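You operate a simulated robot arm through the tools that you are given. There is no shell and no other tool. Be economical: measure what you need, move in short steps, check, and stop when the job is done.

Carry out the task below with a simulated robot arm. There is one attempt and no reset: what you move stays moved.

TASK
Punch the papers, staple them and lay them in the grey tray.
Fine: one stroke of each machine, none empty.
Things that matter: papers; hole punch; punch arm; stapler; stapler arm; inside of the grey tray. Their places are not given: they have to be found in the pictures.

It is judged by the outcome, as a careful person would: the job done as asked, and still so three seconds after it is handed in. It fails if anything else is knocked over, pushed out of place, dropped, spilled or broken.

THE ROBOT
A 6-joint arm with a two-finger parallel gripper, fixed in place. Base frame: the origin is at the foot of the arm, x ahead of it, y to its left, z up. Lengths are in cm, angles in rad, forces in N, time in s.
Its first joint turns from -1.222 to 1.222 rad. Payload 1.9 kg.
Tool frame: the origin (TCP) lies between the finger pads and is the grasp point; the fingertips stand 2.3 cm ahead of it; z points along the fingers, y is the line along which they close. The gripper opens to 9.4 cm. The fingers are 3.8 cm wide and 1 cm thick; the gripper's body (5.4 by 9.6 cm) begins 3.9 cm behind the TCP.
Orientation is that of the tool frame in the base frame, as a unit quaternion [x, y, z, w]. With the fingers straight down and closing along the base's y, the tool's x points along the base's -x, its y along +y and its z along -z.

THE INTERFACE
- The arm moves only by the tool arm_command. Its argument "motion" is a list of rows, each a list of 3 entries, a list of its own where there are three numbers: the shift along the base's x, y, z in cm, then the turn, a rotation vector about the base's x, y, z in rad, then the opening in per cent of the stroke, from 0 (shut) to 100 (fully open). In form: [[[x, y, z], [rx, ry, rz], gripper], ...]. A call has 1 to 20 rows; each row shifts and turns the commanded pose from where the row before left it. A row lasts 0.2 s, in which the tool goes at most 5 cm and 0.15 rad; a call with a longer step from one row to the next is refused whole, and so is a gripper value outside its range. A pose out of reach is approached as far as the arm can. The call stops where the force on the tool passes 40 N (or 10 N more than at its start, if that is more) or the arm is blocked; 0.2 s more then pass. The fingers move at their own pace (about 10.8 cm/s each) and stop on an object; they squeeze with about 22 N. The grip force told is the motor's: it shows also when the fingers shut on nothing. Time passes only in rows, and 0.2 s behind the last, so rows that do not move let the fingers close. It gives the time, the measured TCP pose, the force on the tool (base axes), the opening and the grip force at its end, in the units of the frame above (readings bear some noise).
- Cameras (640 x 400 px; columns grow to the right, rows downward): "scene" is fixed at [6.53, 32.12, 42.24]; the picture's right is [-0.67, -0.75, 0.00], its down [-0.44, 0.40, -0.80] and it looks along [0.60, -0.54, -0.60] (base axes); focal length 214 px, centre (320, 200). "wrist" rides on the gripper at [-3.9, 0, -4.4] in the tool frame; the picture's right is [0.00, -1.00, 0.00], its down [0.97, 0.00, -0.24] and it looks along [0.24, 0.00, 0.97] (tool axes); focal length 218 px, centre (320, 200).
- grab_frame(camera): a new picture of that camera. No time passes.
- point_at(camera, pixels): for up to 12 pixels [column, row] of the newest picture of that camera ("zoom" is the newest enlarged one), the place [x, y, z] in the base frame of the surface seen there, good to about 0.2 cm. No time passes.
- inspect(camera, box): a new picture of the part [left, top, right, bottom] of that camera's present view, enlarged. No time passes.
- hand_in(): hands the job in; it is judged then, once.

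Work in short steps. Measure before you move; look again where a grasp or a placing could have gone wrong, and mend it. You have 80 turns and 34 pictures in all, those below and enlarged ones among them. Open the gripper and draw the arm clear of the work before you hand the job in, unless the task says otherwise; then end with one line.

The tools are called after "Request:" as a command line: name --argument value ..., lists and objects as JSON in quotes. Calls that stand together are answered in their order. arm_command: Moves the arm, as the interface text tells. Its arguments: {"type":"object","properties":{"motion":{"type":"array"}},"required":["motion"]} The other tools are called the same way: grab_frame (camera) takes a picture; point_at (camera, pixels) gives the place of the surface under pixels of a picture; inspect (camera, box) takes an enlarged picture of a part of a camera's view; hand_in () hands the job in.

At the start:

```text
time_s: 0.0
tool_pos: [32.03, 8.72, 32.31]
ee_rot: [0.0, 1.0, 0.001, 0.0]
ft_force: [0.2, -1.0, -0.3]
width: 9.39
gripper_force: 0.1
```

scene: 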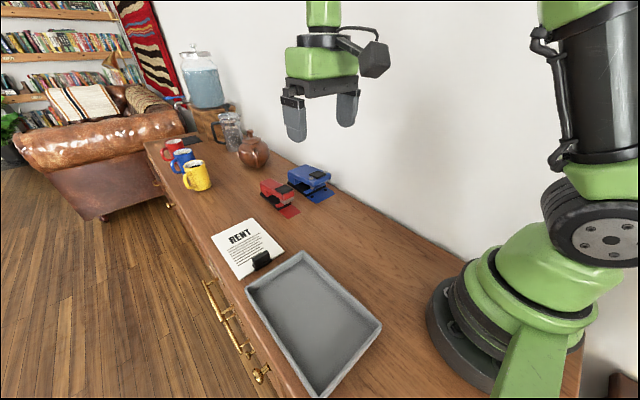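
wrist: 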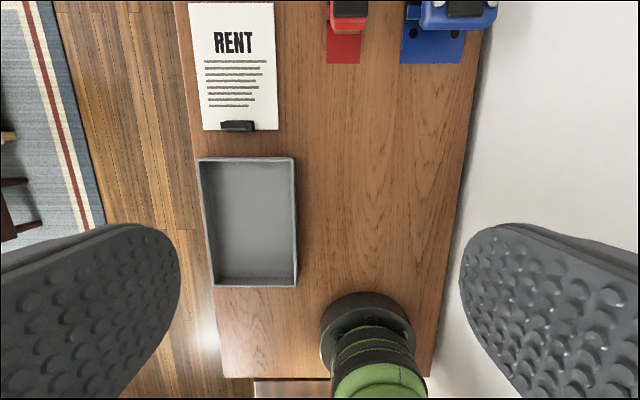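

The papers (~245,248 in scene) have a black clip; the red stapler (~278,195) and blue punch (~310,183) sit beyond. I'll enlarge these areas.

Request:
inspect --camera "scene" --box '[200, 150, 360, 290]'

Request:
inspect --camera "wrist" --box '[180, 0, 500, 200]'

```text
2.86 times, centred on (280, 220) of scene
```

zoom: 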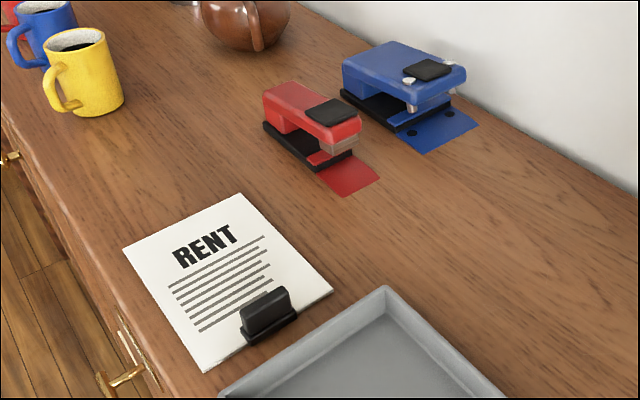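

```text
2.00 times, centred on (340, 100) of wrist
```

zoom: 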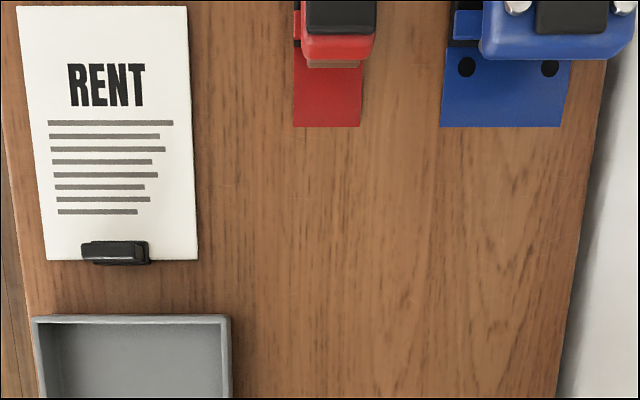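

Measuring papers, clip, machines and tray.

Request:
point_at --camera "zoom" --pixels '[[18, 8], [185, 8], [197, 258], [48, 260], [83, 253], [148, 253], [115, 246], [294, 125], [360, 125], [442, 125], [560, 125], [120, 225]]'

Request:
point_at --camera "wrist" --pixels '[[350, 8], [466, 8], [348, 25], [460, 25], [413, 33], [455, 33], [200, 160], [293, 160], [297, 285], [215, 285], [250, 220], [245, 157]]'

Request:
inspect --camera "scene" --box '[250, 155, 346, 215]'

```text
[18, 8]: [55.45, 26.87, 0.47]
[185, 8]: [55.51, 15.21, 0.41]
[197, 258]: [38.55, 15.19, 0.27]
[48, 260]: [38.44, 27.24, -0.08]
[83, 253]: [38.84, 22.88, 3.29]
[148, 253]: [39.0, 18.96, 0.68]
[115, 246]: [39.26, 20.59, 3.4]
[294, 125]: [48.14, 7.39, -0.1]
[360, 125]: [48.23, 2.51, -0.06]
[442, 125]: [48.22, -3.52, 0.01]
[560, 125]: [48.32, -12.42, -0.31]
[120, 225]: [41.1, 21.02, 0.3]
```

```text
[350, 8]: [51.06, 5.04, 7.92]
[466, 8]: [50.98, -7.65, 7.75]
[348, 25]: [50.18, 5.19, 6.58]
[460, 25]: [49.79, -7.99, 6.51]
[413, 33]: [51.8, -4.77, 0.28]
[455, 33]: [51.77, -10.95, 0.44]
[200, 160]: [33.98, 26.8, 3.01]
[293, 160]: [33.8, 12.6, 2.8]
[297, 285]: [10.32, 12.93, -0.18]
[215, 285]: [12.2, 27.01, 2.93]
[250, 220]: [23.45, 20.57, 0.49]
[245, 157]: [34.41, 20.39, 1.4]
```

```text
6.67 times, centred on (298, 185) of scene
```

zoom: 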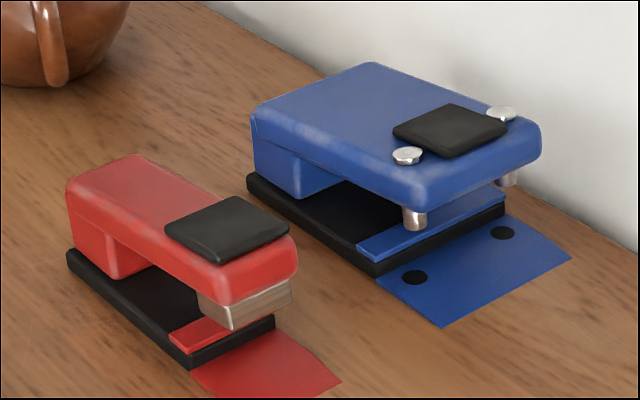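

The pictures put the worktop at z≈0 rather than -20.4 (both cameras agree by triangulation), so I'll trust the measurements. Next I measure machine details in this zoom.

Request:
point_at --camera "zoom" --pixels '[[450, 130], [375, 268], [360, 245], [500, 200], [415, 222], [510, 178], [300, 190], [415, 277], [503, 232], [445, 325], [250, 180], [340, 215]]'

Request:
point_at --camera "zoom" --pixels '[[225, 228], [190, 360], [175, 342], [270, 318], [232, 322], [290, 295], [120, 270], [70, 255], [150, 300], [265, 310], [130, 160], [370, 68]]'

```text
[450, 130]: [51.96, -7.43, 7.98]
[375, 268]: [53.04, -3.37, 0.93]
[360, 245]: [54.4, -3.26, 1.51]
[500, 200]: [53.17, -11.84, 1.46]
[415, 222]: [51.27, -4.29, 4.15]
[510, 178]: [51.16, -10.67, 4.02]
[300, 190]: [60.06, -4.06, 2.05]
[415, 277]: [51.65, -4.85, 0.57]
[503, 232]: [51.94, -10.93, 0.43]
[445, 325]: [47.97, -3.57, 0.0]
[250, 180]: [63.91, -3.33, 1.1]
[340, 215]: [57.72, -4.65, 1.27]
```

```text
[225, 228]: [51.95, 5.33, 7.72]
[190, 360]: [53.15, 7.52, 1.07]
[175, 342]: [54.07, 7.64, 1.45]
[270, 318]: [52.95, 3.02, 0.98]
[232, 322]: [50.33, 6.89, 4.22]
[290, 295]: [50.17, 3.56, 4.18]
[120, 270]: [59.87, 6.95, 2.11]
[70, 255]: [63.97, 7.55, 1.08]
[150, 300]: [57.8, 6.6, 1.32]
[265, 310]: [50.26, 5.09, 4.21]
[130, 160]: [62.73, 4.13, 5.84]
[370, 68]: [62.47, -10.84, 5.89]
```

The machines have anvil plates at x≈48–53 with a stop at x≈53; punch centre y≈-7.9, stapler centre y≈5.1, pads at z≈7.9. I move over the paper's handle (39, 20.9), turning the tool 90° so the fingers close along x.

Request:
arm_command --motion '[[[0.58, 1.015, -1.3], [0, 0, 0.1309], 45], [[0.58, 1.015, -1.3], [0, 0, 0.1309], 45], [[0.58, 1.015, -1.3], [0, 0, 0.1309], 45], [[0.58, 1.015, -1.3], [0, 0, 0.1309], 45], [[0.58, 1.015, -1.3], [0, 0, 0.1309], 45], [[0.58, 1.015, -1.3], [0, 0, 0.1309], 45], [[0.58, 1.015, -1.3], [0, 0, 0.1309], 45], [[0.58, 1.015, -1.3], [0, 0, 0.1309], 45], [[0.58, 1.015, -1.3], [0, 0, 0.1309], 45], [[0.58, 1.015, -1.3], [0, 0, 0.1309], 45], [[0.58, 1.015, -1.3], [0, 0, 0.1309], 45], [[0.58, 1.015, -1.3], [0, 0, 0.1309], 45]]'

Request:
grab_frame --camera "wrist"

```text
time_s: 2.6
tool_pos: [38.96, 20.81, 16.71]
ee_rot: [0.708, -0.706, 0.001, 0.0]
ft_force: [0.2, 0.3, -0.2]
width: 4.23
gripper_force: 0.1
```

```text
28 pictures are left
```

wrist: 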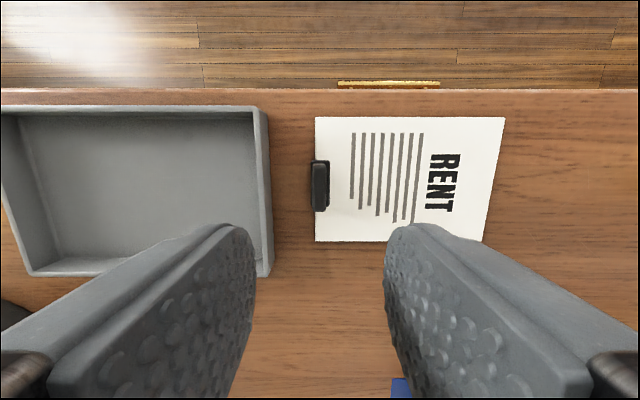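

The pose was reached. Measuring the handle (column ~319, rows 160–210) and paper edges.

Request:
point_at --camera "wrist" --pixels '[[321, 163], [321, 185], [321, 206], [313, 185], [328, 185], [317, 120], [317, 239], [503, 119], [483, 241], [268, 200], [410, 390], [311, 200]]'

Request:
inspect --camera "wrist" --box '[270, 130, 370, 230]'

```text
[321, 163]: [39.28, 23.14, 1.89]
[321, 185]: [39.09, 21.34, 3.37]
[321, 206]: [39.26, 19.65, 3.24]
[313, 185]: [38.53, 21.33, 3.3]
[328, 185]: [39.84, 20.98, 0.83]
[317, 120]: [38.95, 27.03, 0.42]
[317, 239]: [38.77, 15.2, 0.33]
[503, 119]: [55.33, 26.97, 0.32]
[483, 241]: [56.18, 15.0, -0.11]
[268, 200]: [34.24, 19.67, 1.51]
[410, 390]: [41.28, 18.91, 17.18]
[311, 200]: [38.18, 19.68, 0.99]
```

```text
4.00 times, centred on (320, 180) of wrist
```

zoom: 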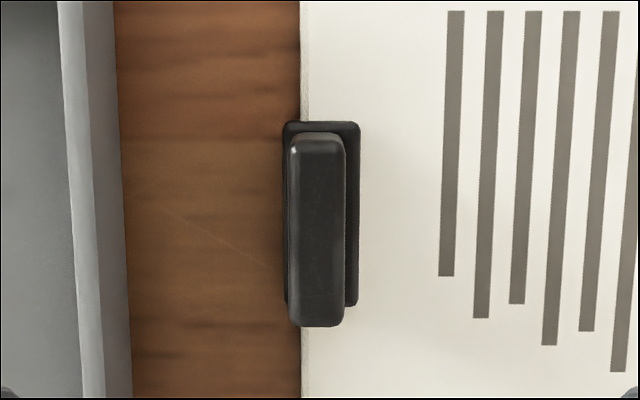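

Handle upright is at x≈39.0, y≈21.1, z 1–3.4. Descend to TCP z≈3.6.

Request:
arm_command --motion '[[[0.03, 0.1, -2.5], [0, 0, 0], 45], [[0.03, 0.1, -2.5], [0, 0, 0], 45], [[0.03, 0.1, -2.5], [0, 0, 0], 45], [[0, 0, -2], [0, 0, 0], 45], [[0, 0, -1.5], [0, 0, 0], 45], [[0, 0, -1.2], [0, 0, 0], 45], [[0, 0, -0.9], [0, 0, 0], 45]]'

Request:
grab_frame --camera "scene"

```text
time_s: 4.2
tool_pos: [39.24, 21.17, 3.35]
ee_rot: [0.707, -0.707, 0.0, 0.0]
ft_force: [0.2, -0.6, 0.2]
width: 4.22
gripper_force: 0.0
```

```text
26 pictures are left
```

scene: 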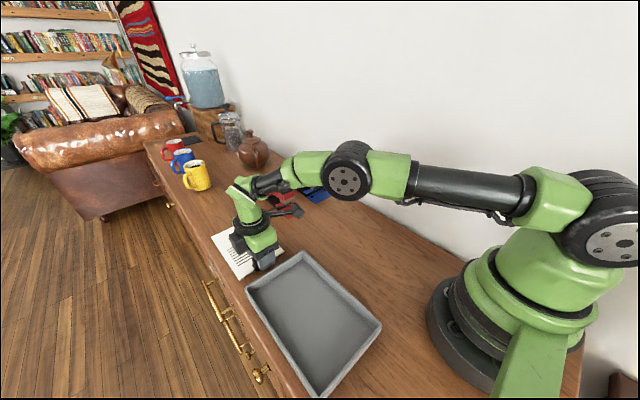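

Arm reaches well and the fingers straddle the handle. Closing.

Request:
arm_command --motion '[[[-0.1, 0, 0.1], [0, 0, 0], 0], [[0, 0, 0], [0, 0, 0], 0], [[0, 0, 0], [0, 0, 0], 0], [[0, 0, 0], [0, 0, 0], 0]]'

```text
time_s: 5.2
tool_pos: [39.06, 21.09, 3.61]
ee_rot: [0.707, -0.707, -0.001, 0.0]
ft_force: [0.8, 0.3, -0.5]
width: 1.17
gripper_force: 21.7
```

Gripped at 1.17 cm. Lift 5 cm and check that the papers come level.

Request:
arm_command --motion '[[[0, 0, 0.6], [0, 0, 0], 0], [[0, 0, 1], [0, 0, 0], 0], [[0, 0, 1.4], [0, 0, 0], 0], [[0, 0, 1.4], [0, 0, 0], 0], [[0, 0, 0.6], [0, 0, 0], 0]]'

Request:
grab_frame --camera "wrist"

```text
time_s: 6.4
tool_pos: [39.11, 21.06, 8.63]
ee_rot: [-0.707, 0.707, 0.0, -0.001]
ft_force: [-0.2, 0.1, -1.2]
width: 1.13
gripper_force: 21.8
```

```text
25 pictures are left
```

wrist: 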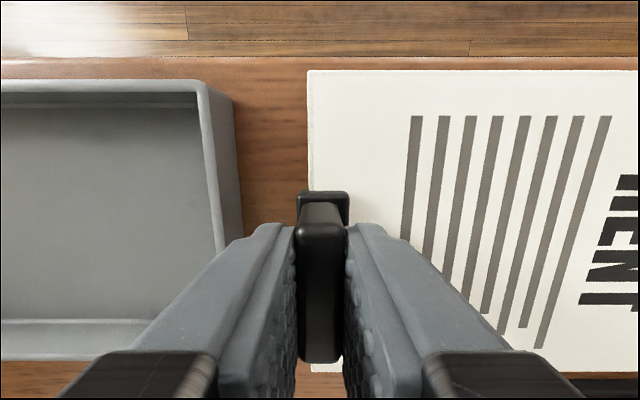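

Request:
point_at --camera "wrist" --pixels '[[312, 75], [345, 100], [600, 80], [615, 365], [312, 370], [450, 80], [350, 200]]'

Request:
inspect --camera "scene" --box '[190, 140, 350, 280]'

```text
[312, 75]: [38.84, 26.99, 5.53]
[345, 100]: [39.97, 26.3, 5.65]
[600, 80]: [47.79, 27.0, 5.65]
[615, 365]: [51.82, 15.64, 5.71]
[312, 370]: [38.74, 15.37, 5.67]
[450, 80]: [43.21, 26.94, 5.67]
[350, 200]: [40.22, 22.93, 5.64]
```

```text
2.86 times, centred on (270, 210) of scene
```

zoom: 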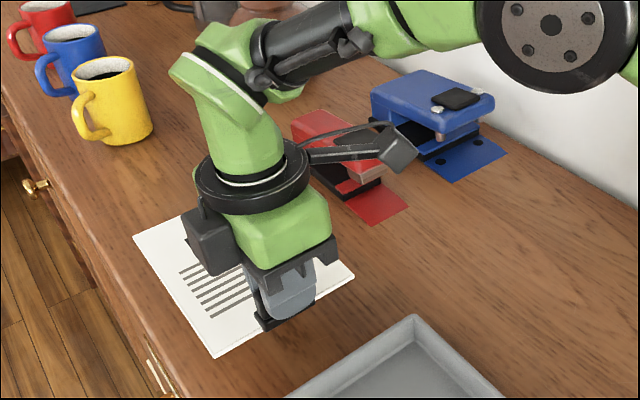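

Papers are level. I need to know where the black appendage on the wrist (zoom 400,150) sits, and where the wall is, before going to the punch.

Request:
point_at --camera "zoom" --pixels '[[400, 155], [385, 130], [412, 140], [330, 152], [600, 215], [560, 165], [520, 100], [205, 245], [240, 60], [320, 40], [560, 50], [250, 180]]'

```text
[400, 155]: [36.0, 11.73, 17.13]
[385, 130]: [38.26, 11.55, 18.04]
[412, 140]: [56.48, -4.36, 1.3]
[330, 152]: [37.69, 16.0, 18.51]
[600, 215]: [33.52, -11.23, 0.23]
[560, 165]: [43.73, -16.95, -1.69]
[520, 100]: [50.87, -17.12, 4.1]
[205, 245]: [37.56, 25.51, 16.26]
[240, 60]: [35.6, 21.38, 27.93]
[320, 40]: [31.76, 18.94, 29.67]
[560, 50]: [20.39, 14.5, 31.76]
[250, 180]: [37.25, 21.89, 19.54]
```

The appendage sticks out 9.5 cm toward -y and would hit the wall (y≈-17) at the punch. I'll set the papers back down and regrasp with the tool turned 180°.

Request:
arm_command --motion '[[[0, 0, -1.5], [0, 0, 0], 0], [[0, 0, -1.5], [0, 0, 0], 0], [[0, 0, -1.2], [0, 0, 0], 0], [[0, 0, -0.5], [0, 0, 0], 0], [[0, 0, -0.25], [0, 0, 0], 0], [[0, 0, 0], [0, 0, 0], 0]]'

```text
time_s: 7.8
tool_pos: [39.01, 21.24, 3.7]
ee_rot: [-0.707, 0.707, 0.0, -0.001]
ft_force: [0.2, 0.9, -0.3]
width: 1.14
gripper_force: 22.1
```

Request:
arm_command --motion '[[[0, 0, -0.1], [0, 0, 0], 15], [[0, 0, 0], [0, 0, 0], 30], [[0, 0, 0], [0, 0, 0], 45], [[0, 0, 0.5], [0, 0, 0], 45], [[0, 0, 1.5], [0, 0, 0], 45], [[0, 0, 3], [0, 0, 0], 45], [[0, 0, 4], [0, 0, 0], 45]]'

```text
time_s: 9.4
tool_pos: [39.19, 21.09, 12.8]
ee_rot: [-0.707, 0.707, 0.0, -0.001]
ft_force: [0.1, 0.2, 0.4]
width: 4.26
gripper_force: 0.1
```

Rotate -180° in place.

Request:
arm_command --motion '[[[0, 0, 0], [0, 0, -0.149], 45], [[0, 0, 0], [0, 0, -0.149], 45], [[0, 0, 0], [0, 0, -0.149], 45], [[0, 0, 0], [0, 0, -0.149], 45], [[0, 0, 0], [0, 0, -0.149], 45], [[0, 0, 0], [0, 0, -0.149], 45], [[0, 0, 0], [0, 0, -0.149], 45], [[0, 0, 0], [0, 0, -0.149], 45], [[0, 0, 0], [0, 0, -0.149], 45], [[0, 0, 0], [0, 0, -0.149], 45], [[0, 0, 0], [0, 0, -0.149], 45], [[0, 0, 0], [0, 0, -0.149], 45], [[0, 0, 0], [0, 0, -0.149], 45], [[0, 0, 0], [0, 0, -0.149], 45], [[0, 0, 0], [0, 0, -0.149], 45], [[0, 0, 0], [0, 0, -0.149], 45], [[0, 0, 0], [0, 0, -0.149], 45], [[0, 0, 0], [0, 0, -0.149], 45], [[0, 0, 0], [0, 0, -0.149], 45], [[0, 0, 0], [0, 0, -0.149], 45]]'

Request:
arm_command --motion '[[[0, 0, 0], [0, 0, -0.1], 45], [[0, 0, 0], [0, 0, -0.0616], 45], [[0, 0, 0], [0, 0, 0], 45]]'

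Request:
grab_frame --camera "wrist"

```text
time_s: 13.6
tool_pos: [39.07, 21.28, 12.51]
ee_rot: [0.649, 0.761, 0.0, 0.0]
ft_force: [0.1, -0.9, 0.2]
width: 4.2
gripper_force: 0.1
```

```text
time_s: 14.4
tool_pos: [39.07, 21.1, 12.62]
ee_rot: [0.708, 0.706, 0.0, 0.0]
ft_force: [0.8, 0.0, -0.3]
width: 4.21
gripper_force: 0.1
```

```text
23 pictures are left
```

wrist: 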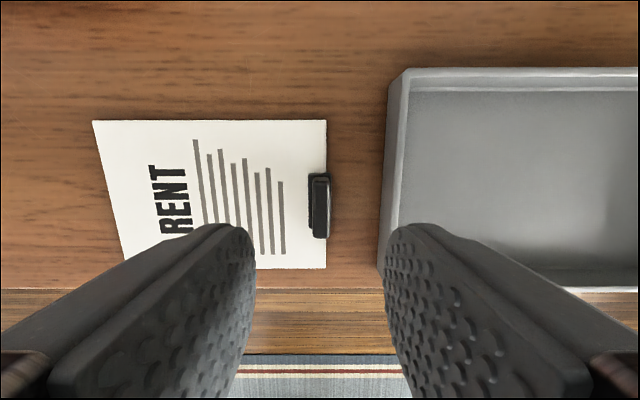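

Paper undisturbed; tool now reversed. Descend and grip.

Request:
arm_command --motion '[[[0, 0, -2.5], [0, 0, 0], 45], [[0, 0, -2.5], [0, 0, 0], 45], [[0, 0, -2], [0, 0, 0], 45], [[0, 0, -1.2], [0, 0, 0], 45], [[0, 0, -0.85], [0, 0, 0], 45], [[0, 0, 0], [0, 0, 0], 45], [[0, 0, 0], [0, 0, 0], 0], [[0, 0, 0], [0, 0, 0], 0], [[0, 0, 0], [0, 0, 0], 0]]'

```text
time_s: 16.4
tool_pos: [39.0, 21.26, 3.52]
ee_rot: [0.707, 0.707, 0.0, 0.001]
ft_force: [-0.4, -1.4, 0.5]
width: 1.15
gripper_force: 21.7
```

Gripped. Lift, retreat to x≈30, then traverse to y≈-8 (papers stay short of the machines).

Request:
arm_command --motion '[[[0, 0, 0.8], [0, 0, 0], 0], [[0, 0, 1.4], [0, 0, 0], 0], [[0, 0, 1.6], [0, 0, 0], 0], [[-0.5, 0, 1.2], [0, 0, 0], 0], [[-1.5, 0, 0], [0, 0, 0], 0], [[-2, -1, 0], [0, 0, 0], 0], [[-2, -1.5, 0], [0, 0, 0], 0], [[-2, -2, 0], [0, 0, 0], 0], [[-1, -2, 0], [0, 0, 0], 0], [[0, -2.5, 0], [0, 0, 0], 0], [[0, -2.5, 0], [0, 0, 0], 0], [[0, -2.5, 0], [0, 0, 0], 0], [[0, -2.5, 0], [0, 0, 0], 0], [[0, -2.5, 0], [0, 0, 0], 0], [[0, -2.5, 0], [0, 0, 0], 0], [[0, -2.5, 0], [0, 0, 0], 0], [[0, -2.5, 0], [0, 0, 0], 0], [[0, -1.5, 0], [0, 0, 0], 0], [[0, -0.9, 0], [0, 0, 0], 0], [[0, 0, 0], [0, 0, 0], 0]]'

Request:
grab_frame --camera "wrist"

Request:
inspect --camera "scene" --box '[240, 140, 400, 260]'

```text
time_s: 20.6
tool_pos: [30.05, -7.75, 8.57]
ee_rot: [0.707, 0.707, 0.001, 0.001]
ft_force: [0.1, 1.3, -0.8]
width: 1.12
gripper_force: 22.3
```

```text
22 pictures are left
```

wrist: 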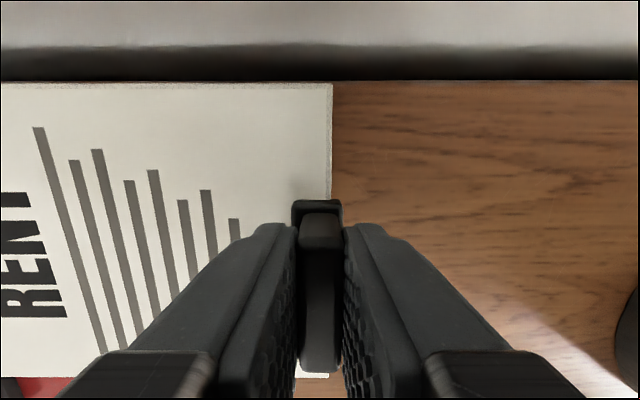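

```text
3.33 times, centred on (320, 200) of scene
```

zoom: 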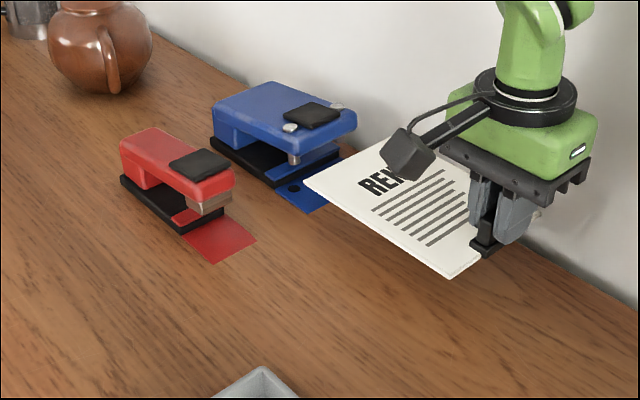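

Request:
point_at --camera "wrist" --pixels '[[325, 90], [320, 374], [150, 90], [30, 90], [30, 370], [300, 60]]'

Request:
point_at --camera "zoom" --pixels '[[309, 182], [360, 150], [446, 275], [284, 132], [294, 188], [295, 188], [399, 160], [335, 185], [240, 150], [330, 155]]'

```text
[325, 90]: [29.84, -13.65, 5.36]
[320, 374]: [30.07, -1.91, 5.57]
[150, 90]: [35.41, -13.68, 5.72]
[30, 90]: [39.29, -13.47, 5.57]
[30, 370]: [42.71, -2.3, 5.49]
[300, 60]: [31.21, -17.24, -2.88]
```

```text
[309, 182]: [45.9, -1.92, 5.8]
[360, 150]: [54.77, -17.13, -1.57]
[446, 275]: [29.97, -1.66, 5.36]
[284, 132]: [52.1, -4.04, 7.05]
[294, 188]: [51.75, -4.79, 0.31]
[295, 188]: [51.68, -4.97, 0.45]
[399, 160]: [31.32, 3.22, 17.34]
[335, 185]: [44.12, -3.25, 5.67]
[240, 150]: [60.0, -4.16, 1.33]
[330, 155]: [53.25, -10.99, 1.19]
```

Papers are centred at y≈-7.8 with the far edge near x≈46.3. Lower to just above plate height and slide in to about 1 cm short of the stop.

Request:
arm_command --motion '[[[0, -0.05, -2], [0, 0, 0], 0], [[0, 0, -1.5], [0, 0, 0], 0], [[0, 0, -0.85], [0, 0, 0], 0], [[0, 0, 0], [0, 0, 0], 0], [[1, 0, 0], [0, 0, 0], 0], [[1, 0, 0], [0, 0, 0], 0], [[1, 0, 0], [0, 0, 0], 0], [[1, 0, 0], [0, 0, 0], 0], [[1, 0, 0], [0, 0, 0], 0], [[0.7, 0, 0], [0, 0, 0], 0], [[0, 0, 0], [0, 0, 0], 0]]'

Request:
inspect --camera "scene" --box '[270, 150, 370, 220]'

```text
time_s: 23.0
tool_pos: [35.77, -7.73, 4.08]
ee_rot: [0.708, 0.706, 0.001, 0.001]
ft_force: [0.5, -0.3, -0.1]
width: 1.16
gripper_force: 21.7
```

```text
5.71 times, centred on (320, 185) of scene
```

zoom: 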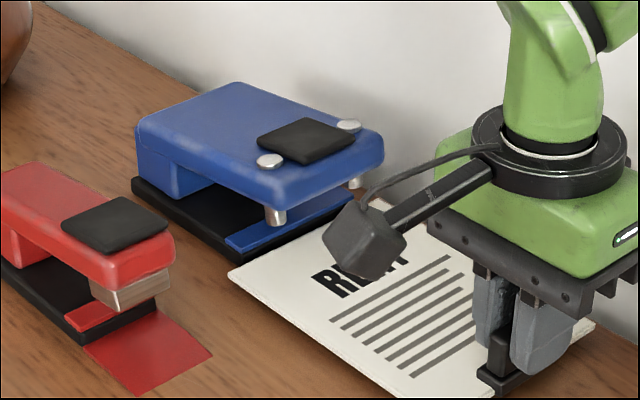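

Request:
point_at --camera "zoom" --pixels '[[229, 274], [265, 256], [238, 270], [410, 392], [245, 240], [300, 235], [225, 250]]'

```text
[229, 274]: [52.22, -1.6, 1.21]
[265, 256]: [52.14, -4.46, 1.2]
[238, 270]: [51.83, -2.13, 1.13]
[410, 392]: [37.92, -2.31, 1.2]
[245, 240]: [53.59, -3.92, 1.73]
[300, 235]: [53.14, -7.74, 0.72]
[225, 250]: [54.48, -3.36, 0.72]
```

Far edge is at x≈52.2; the stop is at ≈53. Lower a touch and ease forward with small steps.

Request:
arm_command --motion '[[[0, 0, -0.15], [0, 0, 0], 0], [[0.2, 0, -0.1], [0, 0, 0], 0], [[0.2, 0, 0], [0, 0, 0], 0], [[0.15, 0, 0], [0, 0, 0], 0], [[0.1, 0, 0], [0, 0, 0], 0], [[0, 0, 0], [0, 0, 0], 0]]'

Request:
inspect --camera "scene" --box '[270, 150, 370, 220]'

```text
time_s: 24.4
tool_pos: [36.44, -7.87, 4.04]
ee_rot: [0.708, 0.706, 0.001, 0.0]
ft_force: [0.0, 0.4, -0.7]
width: 1.14
gripper_force: 21.7
```

```text
5.71 times, centred on (320, 185) of scene
```

zoom: 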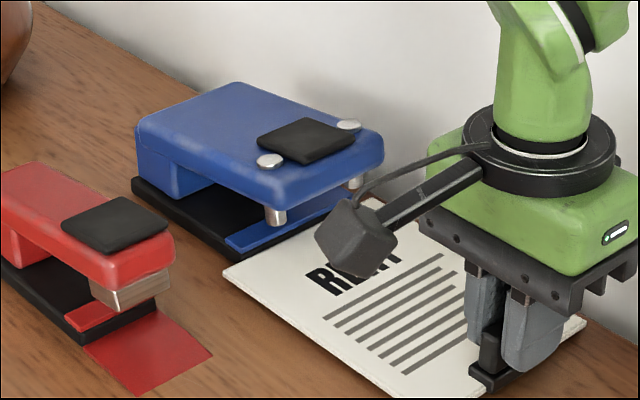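

Request:
point_at --camera "zoom" --pixels '[[223, 270], [229, 268], [250, 256], [232, 242], [265, 252], [250, 262], [400, 385]]'

```text
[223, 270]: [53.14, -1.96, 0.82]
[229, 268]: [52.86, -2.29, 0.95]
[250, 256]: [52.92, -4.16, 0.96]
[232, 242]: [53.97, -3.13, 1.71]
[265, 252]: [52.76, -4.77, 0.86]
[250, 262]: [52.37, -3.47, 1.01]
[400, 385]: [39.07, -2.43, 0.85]
```

Far edge is now at x≈53, against the stop. Lower onto the plate, release, and back up.

Request:
arm_command --motion '[[[0, 0, -0.2], [0, 0, 0], 0], [[0, 0, -0.2], [0, 0, 0], 0], [[0, 0, 0], [0, 0, 0], 0]]'

Request:
arm_command --motion '[[[0, 0, 0], [0, 0, 0], 12], [[0, 0, 0], [0, 0, 0], 25], [[0, 0, 0], [0, 0, 0], 40], [[0, 0, 0.5], [0, 0, 0], 40], [[0, 0, 1.5], [0, 0, 0], 40], [[0, 0, 3], [0, 0, 0], 40], [[0, 0, 4], [0, 0, 0], 40], [[0, 0, 4], [0, 0, 0], 40]]'

Request:
inspect --camera "scene" --box '[270, 150, 370, 220]'

Request:
grab_frame --camera "wrist"

```text
time_s: 25.2
tool_pos: [36.4, -7.81, 3.63]
ee_rot: [0.708, 0.707, 0.0, 0.0]
ft_force: [-6.6, -1.2, 6.2]
width: 1.18
gripper_force: 21.9
```

```text
time_s: 27.0
tool_pos: [36.43, -8.2, 16.51]
ee_rot: [0.708, 0.706, 0.0, 0.0]
ft_force: [-0.6, -0.8, -0.8]
width: 3.75
gripper_force: 0.0
```

```text
5.71 times, centred on (320, 185) of scene
```

zoom: 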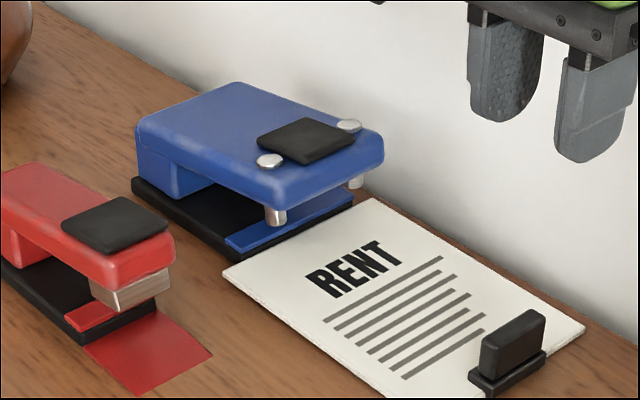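

```text
17 pictures are left
```

wrist: 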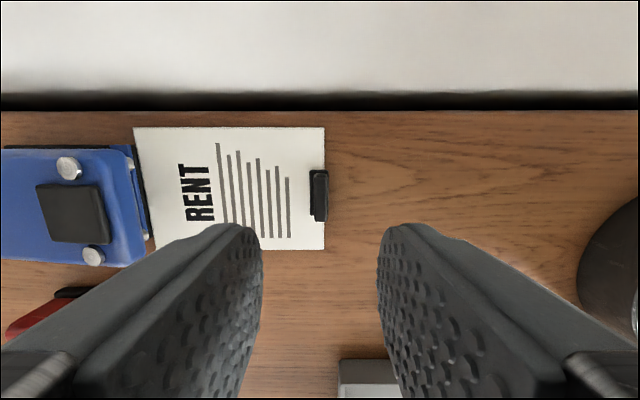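

The papers are seated to the stop. Measure the pad (wrist ~75,213) and paper corners.

Request:
point_at --camera "wrist" --pixels '[[75, 213], [42, 213], [105, 213], [75, 188], [75, 238], [136, 130], [153, 240], [323, 130], [322, 247], [320, 195]]'

```text
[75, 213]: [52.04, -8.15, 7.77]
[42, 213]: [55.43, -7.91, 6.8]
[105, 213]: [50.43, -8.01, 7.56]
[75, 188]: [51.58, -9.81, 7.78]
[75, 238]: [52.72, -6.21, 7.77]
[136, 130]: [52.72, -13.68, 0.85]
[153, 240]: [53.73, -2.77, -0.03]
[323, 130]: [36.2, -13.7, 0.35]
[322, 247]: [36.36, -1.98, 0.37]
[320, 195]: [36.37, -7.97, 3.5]
```

Pad centre ≈ (52.2, -7.9, 7.75). Close the fingers and move above it.

Request:
arm_command --motion '[[[1, 0.05, 0], [0, 0, 0], 0], [[2, 0.05, 0], [0, 0, 0], 0], [[2, 0.1, 0], [0, 0, 0], 0], [[2, 0, 0], [0, 0, 0], 0], [[2, 0, 0], [0, 0, 0], 0], [[2, 0, 0], [0, 0, 0], 0], [[2, 0, -0.5], [0, 0, 0], 0], [[1.5, 0, -1], [0, 0, 0], 0], [[1.1, 0, -1.5], [0, 0, 0], 0], [[0, 0, -1], [0, 0, 0], 0], [[0, 0, 0], [0, 0, 0], 0]]'

Request:
inspect --camera "scene" --box '[250, 110, 370, 220]'

```text
time_s: 29.4
tool_pos: [45.77, -6.68, 13.19]
ee_rot: [0.708, 0.707, 0.0, 0.0]
ft_force: [1.0, -0.1, -0.4]
width: 0.01
gripper_force: 22.5
out of reach, approached as far as the arm can: row 6, 7, 8, 9
```

```text
3.64 times, centred on (310, 165) of scene
```

zoom: 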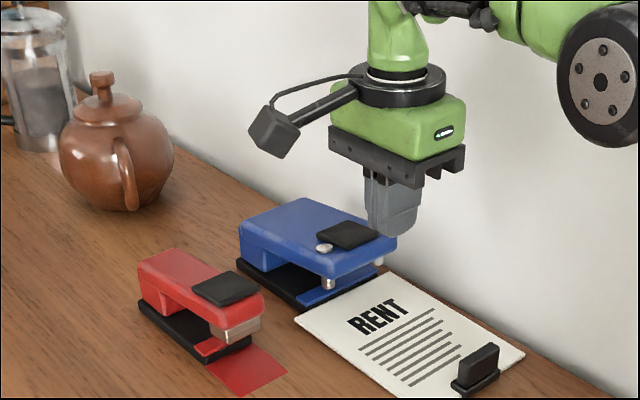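

Vertical tool reach ends at x≈45.8, so I must tilt the fingers forward. First back off and learn where the commanded pose stands.

Request:
arm_command --motion '[[[-3, 0, 1], [0, 0, 0], 0], [[-4, 0, 2], [0, 0, 0], 0], [[0, 0, 0], [0, 0, 0], 0]]'

```text
time_s: 30.2
tool_pos: [38.62, -6.64, 16.19]
ee_rot: [0.708, 0.706, 0.001, 0.001]
ft_force: [0.3, -0.2, -0.5]
width: 0.0
gripper_force: 22.0
```

Commands are clamped to the reached pose. Now tilt fingers forward by 0.6 rad while staying high.

Request:
arm_command --motion '[[[0, -0.26, 0], [0, -0.12, 0], 0], [[0, -0.26, 0], [0, -0.12, 0], 0], [[0, -0.26, 0], [0, -0.12, 0], 0], [[0, -0.26, 0], [0, -0.12, 0], 0], [[0, -0.26, 0], [0, -0.12, 0], 0], [[2, 0, 0], [0, 0, 0], 0], [[2, 0, 0], [0, 0, 0], 0], [[2, 0, -0.5], [0, 0, 0], 0], [[2, 0, -1], [0, 0, 0], 0], [[2, 0, -1], [0, 0, 0], 0], [[1, 0, -0.5], [0, 0, 0], 0], [[0, 0, 0], [0, 0, 0], 0]]'

Request:
inspect --camera "scene" --box '[250, 110, 370, 220]'

```text
time_s: 32.8
tool_pos: [49.73, -7.47, 13.11]
ee_rot: [0.68, 0.684, 0.193, 0.179]
ft_force: [0.1, -0.1, 0.2]
width: 0.0
gripper_force: 22.2
out of reach, approached as far as the arm can: row 5
```

```text
3.64 times, centred on (310, 165) of scene
```

zoom: 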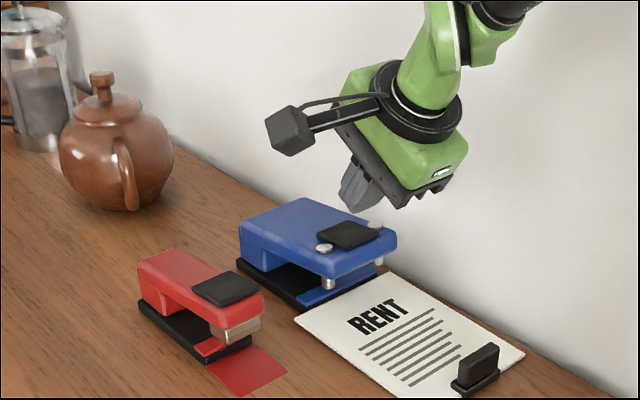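

Tool tilted ≈0.53 rad, tip at about (50.9, -7.4, 11.1). Shift 1.2 cm forward, 0.45 toward -y, and lower near the pad.

Request:
arm_command --motion '[[[0.6, -0.25, 0], [0, 0, 0], 0], [[0.6, -0.2, -0.5], [0, 0, 0], 0], [[0, 0, -0.7], [0, 0, 0], 0], [[0, 0, -0.6], [0, 0, 0], 0], [[0, 0, 0], [0, 0, 0], 0]]'

Request:
inspect --camera "scene" --box '[260, 140, 360, 220]'

```text
time_s: 34.0
tool_pos: [50.86, -7.92, 11.49]
ee_rot: [0.68, 0.684, 0.193, 0.179]
ft_force: [0.4, -0.2, 0.1]
width: 0.01
gripper_force: 22.2
```

```text
5.00 times, centred on (310, 180) of scene
```

zoom: 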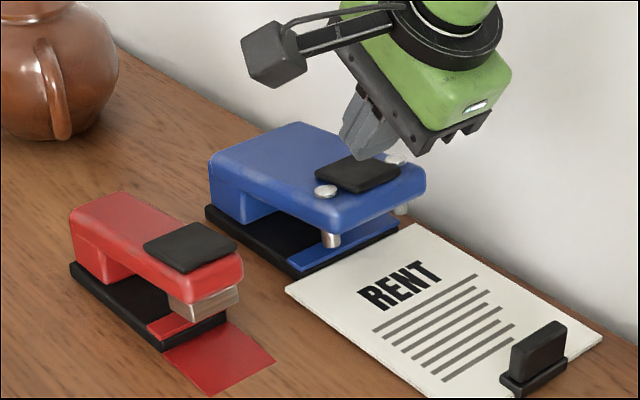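

Aligned over the pad. Press straight down slowly; the call stops itself on force.

Request:
arm_command --motion '[[[0, 0, -0.5], [0, 0, 0], 0], [[0, 0, -0.5], [0, 0, 0], 0], [[0, 0, -0.4], [0, 0, 0], 0], [[0, 0, -0.4], [0, 0, 0], 0], [[0, 0, -0.4], [0, 0, 0], 0], [[0, 0, -0.4], [0, 0, 0], 0], [[0, 0, -0.4], [0, 0, 0], 0], [[0, 0, -0.4], [0, 0, 0], 0], [[0, 0, -0.4], [0, 0, 0], 0], [[0, 0, -0.4], [0, 0, 0], 0], [[0, 0, -0.3], [0, 0, 0], 0], [[0, 0, -0.3], [0, 0, 0], 0], [[0, 0, -0.3], [0, 0, 0], 0]]'

Request:
inspect --camera "scene" --box '[260, 140, 360, 220]'

```text
time_s: 36.3
tool_pos: [50.8, -7.9, 7.43]
ee_rot: [0.681, 0.683, 0.194, 0.178]
ft_force: [-12.3, 1.5, 15.0]
width: 0.01
gripper_force: 21.6
stopped in row 11: the force on the tool passed its limit (the readings are from after the stop); the commanded pose is now the measured one
```

```text
5.00 times, centred on (310, 180) of scene
```

zoom: 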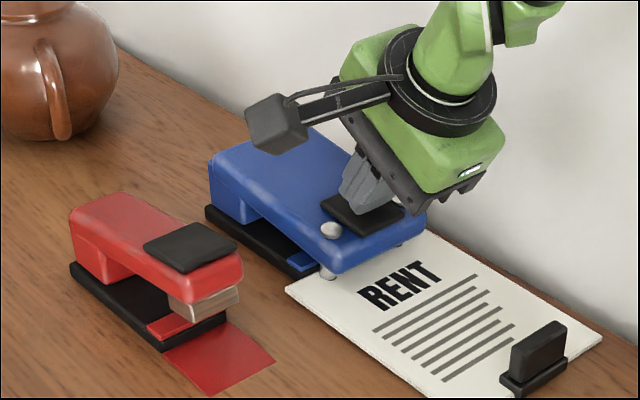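

The arm is down with the pin (zoom 328,272) at the paper. Check pin height and press a little further in the same stroke to make sure it bottomed.

Request:
point_at --camera "zoom" --pixels '[[328, 274], [328, 280], [328, 268], [328, 286]]'

Request:
arm_command --motion '[[[0, 0, -0.3], [0, 0, 0], 0], [[0, 0, -0.3], [0, 0, 0], 0], [[0, 0, -0.3], [0, 0, 0], 0]]'

Request:
inspect --camera "scene" --box '[290, 170, 350, 215]'

```text
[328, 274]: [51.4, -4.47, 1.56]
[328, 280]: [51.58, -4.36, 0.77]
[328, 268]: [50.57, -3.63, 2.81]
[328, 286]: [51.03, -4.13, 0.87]
```

```text
time_s: 36.7
tool_pos: [50.97, -7.87, 7.46]
ee_rot: [0.682, 0.682, 0.196, 0.179]
ft_force: [-11.9, 1.9, 14.2]
width: 0.0
gripper_force: 22.2
stopped in row 1: the force on the tool passed its limit (the readings are from after the stop); the commanded pose is now the measured one
```

```text
8.89 times, centred on (320, 192) of scene
```

zoom: 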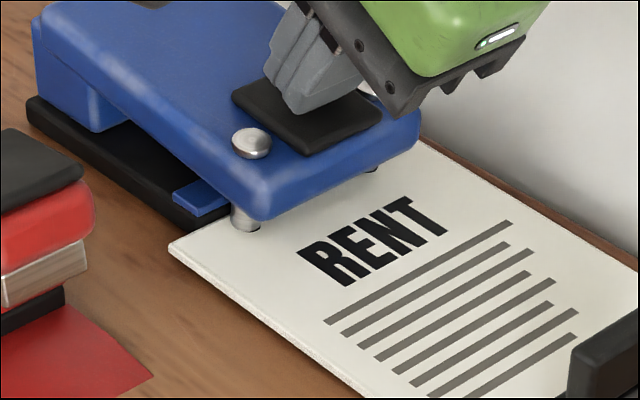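

It's at a hard stop with the pins in the paper. Lift off and look for holes.

Request:
arm_command --motion '[[[0, 0, 0.5], [0, 0, 0], 0], [[0, 0, 0.8], [0, 0, 0], 0], [[-0.2, 0, 1.5], [0, 0, 0], 0], [[-0.5, 0, 2], [0, 0, 0], 0], [[-1, 0, 2], [0, 0, 0], 0], [[-2, 0, 1.5], [0, 0, 0], 0], [[-2, 0, 0.5], [0, 0, 0], 0]]'

Request:
inspect --camera "scene" --box '[270, 150, 370, 220]'

```text
time_s: 38.3
tool_pos: [45.24, -7.89, 16.02]
ee_rot: [0.681, 0.682, 0.195, 0.18]
ft_force: [0.4, 0.2, -0.3]
width: 0.01
gripper_force: 22.4
```

```text
5.71 times, centred on (320, 185) of scene
```

zoom: 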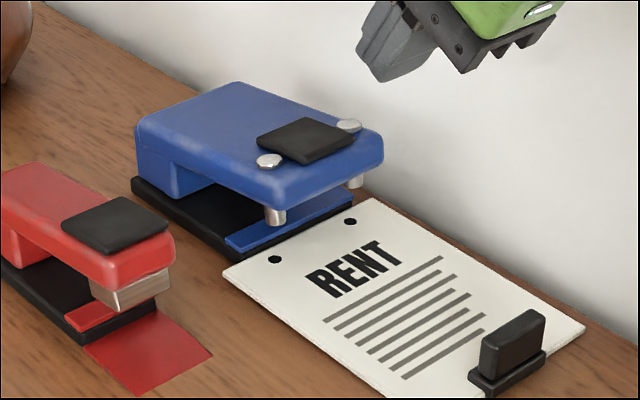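

Two clean holes are visible at (274,259) and (350,221). Return the tool to vertical above the handle (36.4, -7.85).

Request:
arm_command --motion '[[[-1.8, 0, 0], [0, 0.108, 0], 0], [[-1.8, 0, 0], [0, 0.108, 0], 10], [[-1.8, 0, 0], [0, 0.108, 0], 20], [[-1.8, 0, 0], [0, 0.108, 0], 40], [[-1.7, 0, 0], [0, 0.106, 0], 40], [[0, 0, -2], [0, 0, 0], 40], [[0, 0, 0], [0, 0, 0], 40]]'

```text
time_s: 39.9
tool_pos: [36.23, -7.79, 14.18]
ee_rot: [0.709, 0.705, 0.007, -0.009]
ft_force: [0.2, -1.3, -0.2]
width: 3.74
gripper_force: 0.1
```

Small 0.02 rad tilt to correct; then descend and grip the handle.

Request:
arm_command --motion '[[[0.1, 0, -2.5], [-0.0226, 0, 0], 40], [[0, 0, -2.5], [0, 0, 0], 40], [[0, 0, -2.5], [0, 0, 0], 40], [[0, 0, -1.8], [0, 0, 0], 40], [[0, 0, -0.8], [0, 0, 0], 40], [[0, 0, -0.4], [0, 0, 0], 40], [[0, 0, 0], [0, 0, 0], 40], [[0, 0, 0], [0, 0, 0], 0], [[0, 0, 0], [0, 0, 0], 0], [[0, 0, 0], [0, 0, 0], 0]]'

```text
time_s: 42.1
tool_pos: [36.37, -7.86, 3.6]
ee_rot: [0.708, 0.706, -0.001, 0.0]
ft_force: [-2.7, 0.0, 2.0]
width: 1.15
gripper_force: 22.1
```

Gripped. Raise slightly, withdraw from the punch, lift, and traverse to y≈5.1.

Request:
arm_command --motion '[[[-0.2, 0, 0.25], [0, 0, 0], 0], [[-0.5, 0, 0.3], [0, 0, 0], 0], [[-1, 0, 0], [0, 0, 0], 0], [[-1.5, 0, 0], [0, 0, 0], 0], [[-1.5, 0, 0], [0, 0, 0], 0], [[-1.5, 0, 0], [0, 0, 0], 0], [[-0.3, 0, 1], [0, 0, 0], 0], [[0, 1, 1], [0, 0, 0], 0], [[0, 2, 0], [0, 0, 0], 0], [[0, 2, 0], [0, 0, 0], 0], [[0, 2, 0], [0, 0, 0], 0], [[0, 2, 0], [0, 0, 0], 0], [[0, 2, 0], [0, 0, 0], 0], [[0, 1.2, 0], [0, 0, 0], 0], [[0, 0.75, 0], [0, 0, 0], 0], [[0, 0, -1], [0, 0, 0], 0], [[0, 0, -1], [0, 0, 0], 0], [[0, 0, 0], [0, 0, 0], 0]]'

Request:
inspect --camera "scene" --box '[250, 150, 390, 250]'

```text
time_s: 45.9
tool_pos: [29.76, 5.12, 4.2]
ee_rot: [0.709, 0.705, 0.0, -0.001]
ft_force: [-0.3, 0.0, -0.9]
width: 1.15
gripper_force: 22.1
```

```text
4.00 times, centred on (320, 200) of scene
```

zoom: 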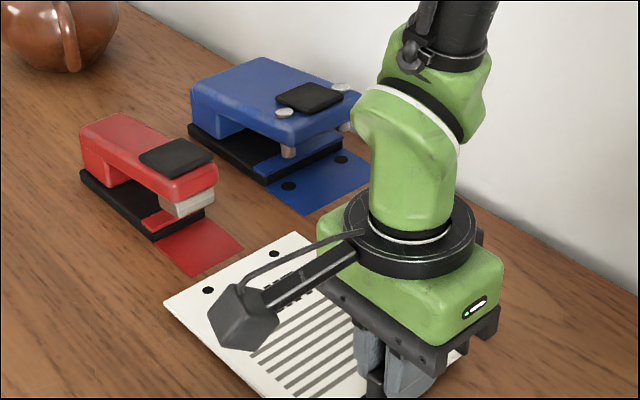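

Request:
point_at --camera "zoom" --pixels '[[165, 302], [208, 290], [275, 254], [303, 234], [156, 238], [241, 250], [162, 210], [214, 193], [178, 160]]'

```text
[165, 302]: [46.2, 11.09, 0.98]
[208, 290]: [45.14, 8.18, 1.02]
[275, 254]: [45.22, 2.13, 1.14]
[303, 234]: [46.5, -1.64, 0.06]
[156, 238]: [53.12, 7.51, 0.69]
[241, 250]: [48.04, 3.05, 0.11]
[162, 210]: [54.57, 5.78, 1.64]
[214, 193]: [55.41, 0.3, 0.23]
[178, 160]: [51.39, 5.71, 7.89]
```

Papers centred on y≈5.15, between holes. Slide in to the stop (TCP x≈36.45) then set down.

Request:
arm_command --motion '[[[1, 0, 0], [0, 0, 0], 0], [[1, 0, 0], [0, 0, 0], 0], [[1, 0, 0], [0, 0, 0], 0], [[1, 0, 0], [0, 0, 0], 0], [[1, 0, 0], [0, 0, 0], 0], [[0.7, 0, -0.1], [0, 0, 0], 0], [[0.4, 0, -0.05], [0, 0, 0], 0], [[0.3, 0, 0], [0, 0, 0], 0], [[0.2, 0, 0], [0, 0, 0], 0], [[0.05, 0, -0.2], [0, 0, 0], 0], [[0, 0, -0.2], [0, 0, 0], 0], [[0, 0, 0], [0, 0, 0], 0]]'

Request:
inspect --camera "scene" --box '[240, 160, 340, 230]'

```text
time_s: 48.5
tool_pos: [36.6, 5.2, 3.53]
ee_rot: [0.709, 0.705, -0.001, -0.001]
ft_force: [-15.5, 0.7, 20.4]
width: 1.19
gripper_force: 22.0
```

```text
5.71 times, centred on (290, 195) of scene
```

zoom: 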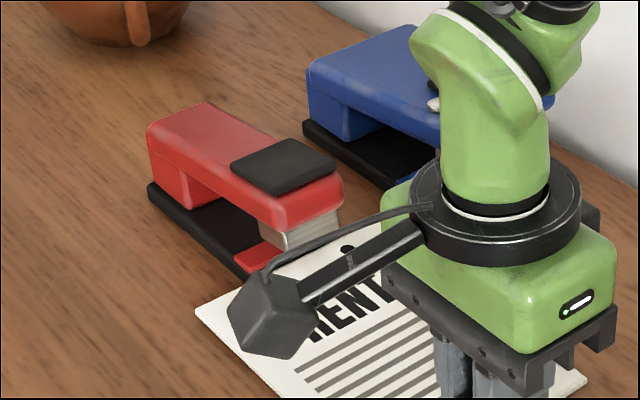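

Firm contact with stop and plate; relieve slightly, release and rise.

Request:
arm_command --motion '[[[-0.1, 0, 0.1], [0, 0, 0], 0], [[0, 0, 0], [0, 0, 0], 12], [[0, 0, 0], [0, 0, 0], 25], [[0, 0, 0], [0, 0, 0], 40], [[0, 0, 0.5], [0, 0, 0], 40], [[0, 0, 1.5], [0, 0, 0], 40], [[0, 0, 3], [0, 0, 0], 40], [[0, 0, 4], [0, 0, 0], 20], [[0, 0, 3], [0, 0, 0], 0], [[0, 0, 0], [0, 0, 0], 0]]'

Request:
inspect --camera "scene" --box '[240, 160, 340, 230]'

```text
time_s: 50.7
tool_pos: [36.58, 5.08, 15.78]
ee_rot: [0.708, 0.706, -0.001, -0.001]
ft_force: [0.0, 0.1, -0.2]
width: 0.0
gripper_force: 22.2
```

```text
5.71 times, centred on (290, 195) of scene
```

zoom: 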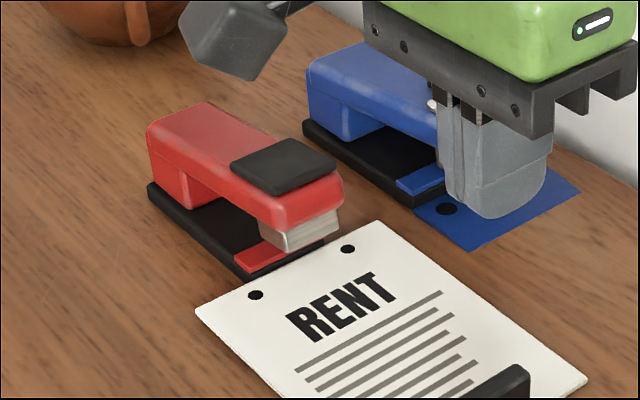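

Request:
point_at --camera "zoom" --pixels '[[285, 165], [232, 160], [285, 140], [338, 168], [276, 193], [197, 308], [255, 295], [348, 249], [245, 276], [376, 221], [260, 282]]'

```text
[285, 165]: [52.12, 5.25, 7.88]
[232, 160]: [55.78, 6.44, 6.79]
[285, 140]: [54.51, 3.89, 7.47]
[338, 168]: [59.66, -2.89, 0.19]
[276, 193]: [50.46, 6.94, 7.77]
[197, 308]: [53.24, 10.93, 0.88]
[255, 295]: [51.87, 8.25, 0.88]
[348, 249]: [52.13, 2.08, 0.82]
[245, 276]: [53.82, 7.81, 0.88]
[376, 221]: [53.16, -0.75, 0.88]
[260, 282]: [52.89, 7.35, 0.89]
```

Seated; pad centre ≈(52.2, 5.2, 7.85). Tilt forward and approach above the stapler pad.

Request:
arm_command --motion '[[[2, 0, 0], [0, -0.13, 0], 0], [[2, 0, 0], [0, -0.13, 0], 0], [[2, 0, 0], [0, -0.13, 0], 0], [[2, 0, 0], [0, -0.13, 0], 0], [[2, 0, 0], [0, 0, 0], 0], [[2, 0.05, -0.8], [0, 0, 0], 0], [[1.5, 0, -1.2], [0, 0, 0], 0], [[0.8, 0, -1.2], [0, 0, 0], 0], [[0, 0, -1], [0, 0, 0], 0], [[0, 0, 0], [0, 0, 0], 0]]'

Request:
inspect --camera "scene" --box '[230, 130, 350, 220]'

```text
time_s: 52.9
tool_pos: [50.67, 5.18, 11.54]
ee_rot: [0.685, 0.682, 0.182, 0.18]
ft_force: [0.5, 0.0, 1.0]
width: 0.0
gripper_force: 21.8
```

```text
4.44 times, centred on (290, 175) of scene
```

zoom: 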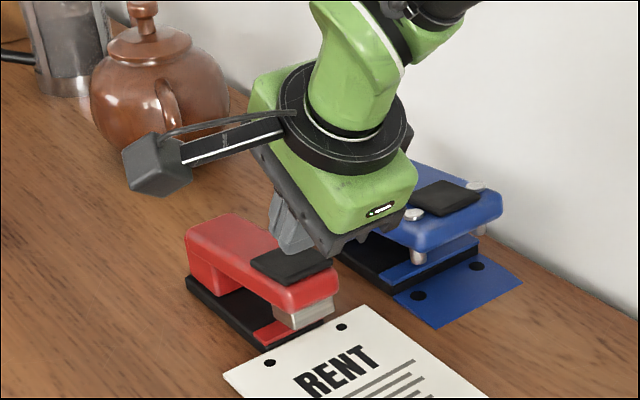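

Aligned over the stapler pad, clear of the punch and teapot. Press down.

Request:
arm_command --motion '[[[0.1, 0, -0.5], [0, 0, 0], 0], [[0, 0, -0.5], [0, 0, 0], 0], [[0, 0, -0.4], [0, 0, 0], 0], [[0, 0, -0.4], [0, 0, 0], 0], [[0, 0, -0.4], [0, 0, 0], 0], [[0, 0, -0.4], [0, 0, 0], 0], [[0, 0, -0.4], [0, 0, 0], 0], [[0, 0, -0.4], [0, 0, 0], 0], [[0, 0, -0.4], [0, 0, 0], 0], [[0, 0, -0.4], [0, 0, 0], 0], [[0, 0, -0.3], [0, 0, 0], 0], [[0, 0, -0.3], [0, 0, 0], 0], [[0, 0, -0.3], [0, 0, 0], 0]]'

Request:
inspect --camera "scene" --box '[260, 170, 340, 230]'

```text
time_s: 55.2
tool_pos: [50.8, 5.11, 7.4]
ee_rot: [0.686, 0.681, 0.182, 0.181]
ft_force: [-11.5, 0.0, 12.4]
width: 0.03
gripper_force: 21.8
stopped in row 11: the force on the tool passed its limit (the readings are from after the stop); the commanded pose is now the measured one
```

```text
6.67 times, centred on (300, 200) of scene
```

zoom: 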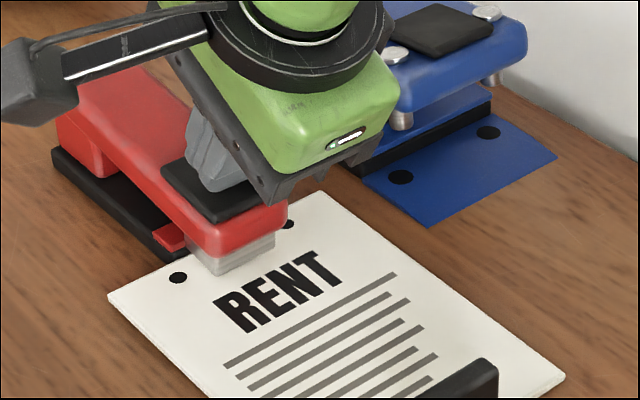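

Same hard stop as with the punch, head down on the paper. Give one extra nudge within the same stroke, then rise and back away.

Request:
arm_command --motion '[[[0, 0, -0.3], [0, 0, 0], 0]]'

Request:
arm_command --motion '[[[0, 0, 0.5], [0, 0, 0], 0], [[0, 0, 0.8], [0, 0, 0], 0], [[-0.2, 0, 1.5], [0, 0, 0], 0], [[-0.5, 0, 2], [0, 0, 0], 0], [[-1, 0, 2], [0, 0, 0], 0], [[-2, 0, 1.5], [0, 0, 0], 0], [[-2, 0, 0.5], [0, 0, 0], 0], [[-2, 0, 0], [0, 0.13, 0], 10], [[-2, 0, 0], [0, 0.13, 0], 20], [[-2, 0, 0], [0, 0.13, 0], 30], [[-2, 0, 0], [0, 0.13, 0], 40], [[-0.6, 0, -1], [0, 0, 0], 40], [[0, 0, -1], [0, 0, 0], 40], [[0, 0, 0], [0, 0, 0], 40]]'

Request:
inspect --camera "scene" --box '[250, 170, 350, 240]'

```text
time_s: 55.6
tool_pos: [50.79, 5.02, 7.37]
ee_rot: [0.686, 0.68, 0.183, 0.181]
ft_force: [-11.6, -0.9, 12.8]
width: 0.0
gripper_force: 21.7
stopped in row 1: the force on the tool passed its limit (the readings are from after the stop); the commanded pose is now the measured one
```

```text
time_s: 58.6
tool_pos: [36.69, 5.12, 14.18]
ee_rot: [0.709, 0.705, 0.001, -0.001]
ft_force: [-0.4, 0.1, -0.3]
width: 3.75
gripper_force: 0.0
```

```text
5.71 times, centred on (300, 205) of scene
```

zoom: 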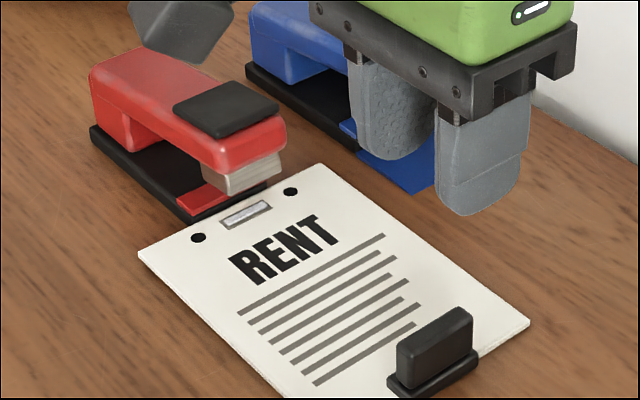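

Staple visible between the holes. Descend and grip the handle.

Request:
arm_command --motion '[[[-0.1, 0, -2.5], [0, 0, 0], 40], [[0, 0, -2.5], [0, 0, 0], 40], [[0, 0, -2.5], [0, 0, 0], 40], [[0, 0, -1.8], [0, 0, 0], 40], [[0, 0, -0.8], [0, 0, 0], 40], [[0, 0, -0.45], [0, 0, 0], 40], [[0, 0, 0], [0, 0, 0], 40], [[0, 0, 0], [0, 0, 0], 0], [[0, 0, 0], [0, 0, 0], 0], [[0, 0, 0], [0, 0, 0], 0]]'

```text
time_s: 60.8
tool_pos: [36.49, 5.1, 3.62]
ee_rot: [0.71, 0.704, 0.0, 0.0]
ft_force: [0.3, 1.3, 1.5]
width: 1.16
gripper_force: 22.0
```

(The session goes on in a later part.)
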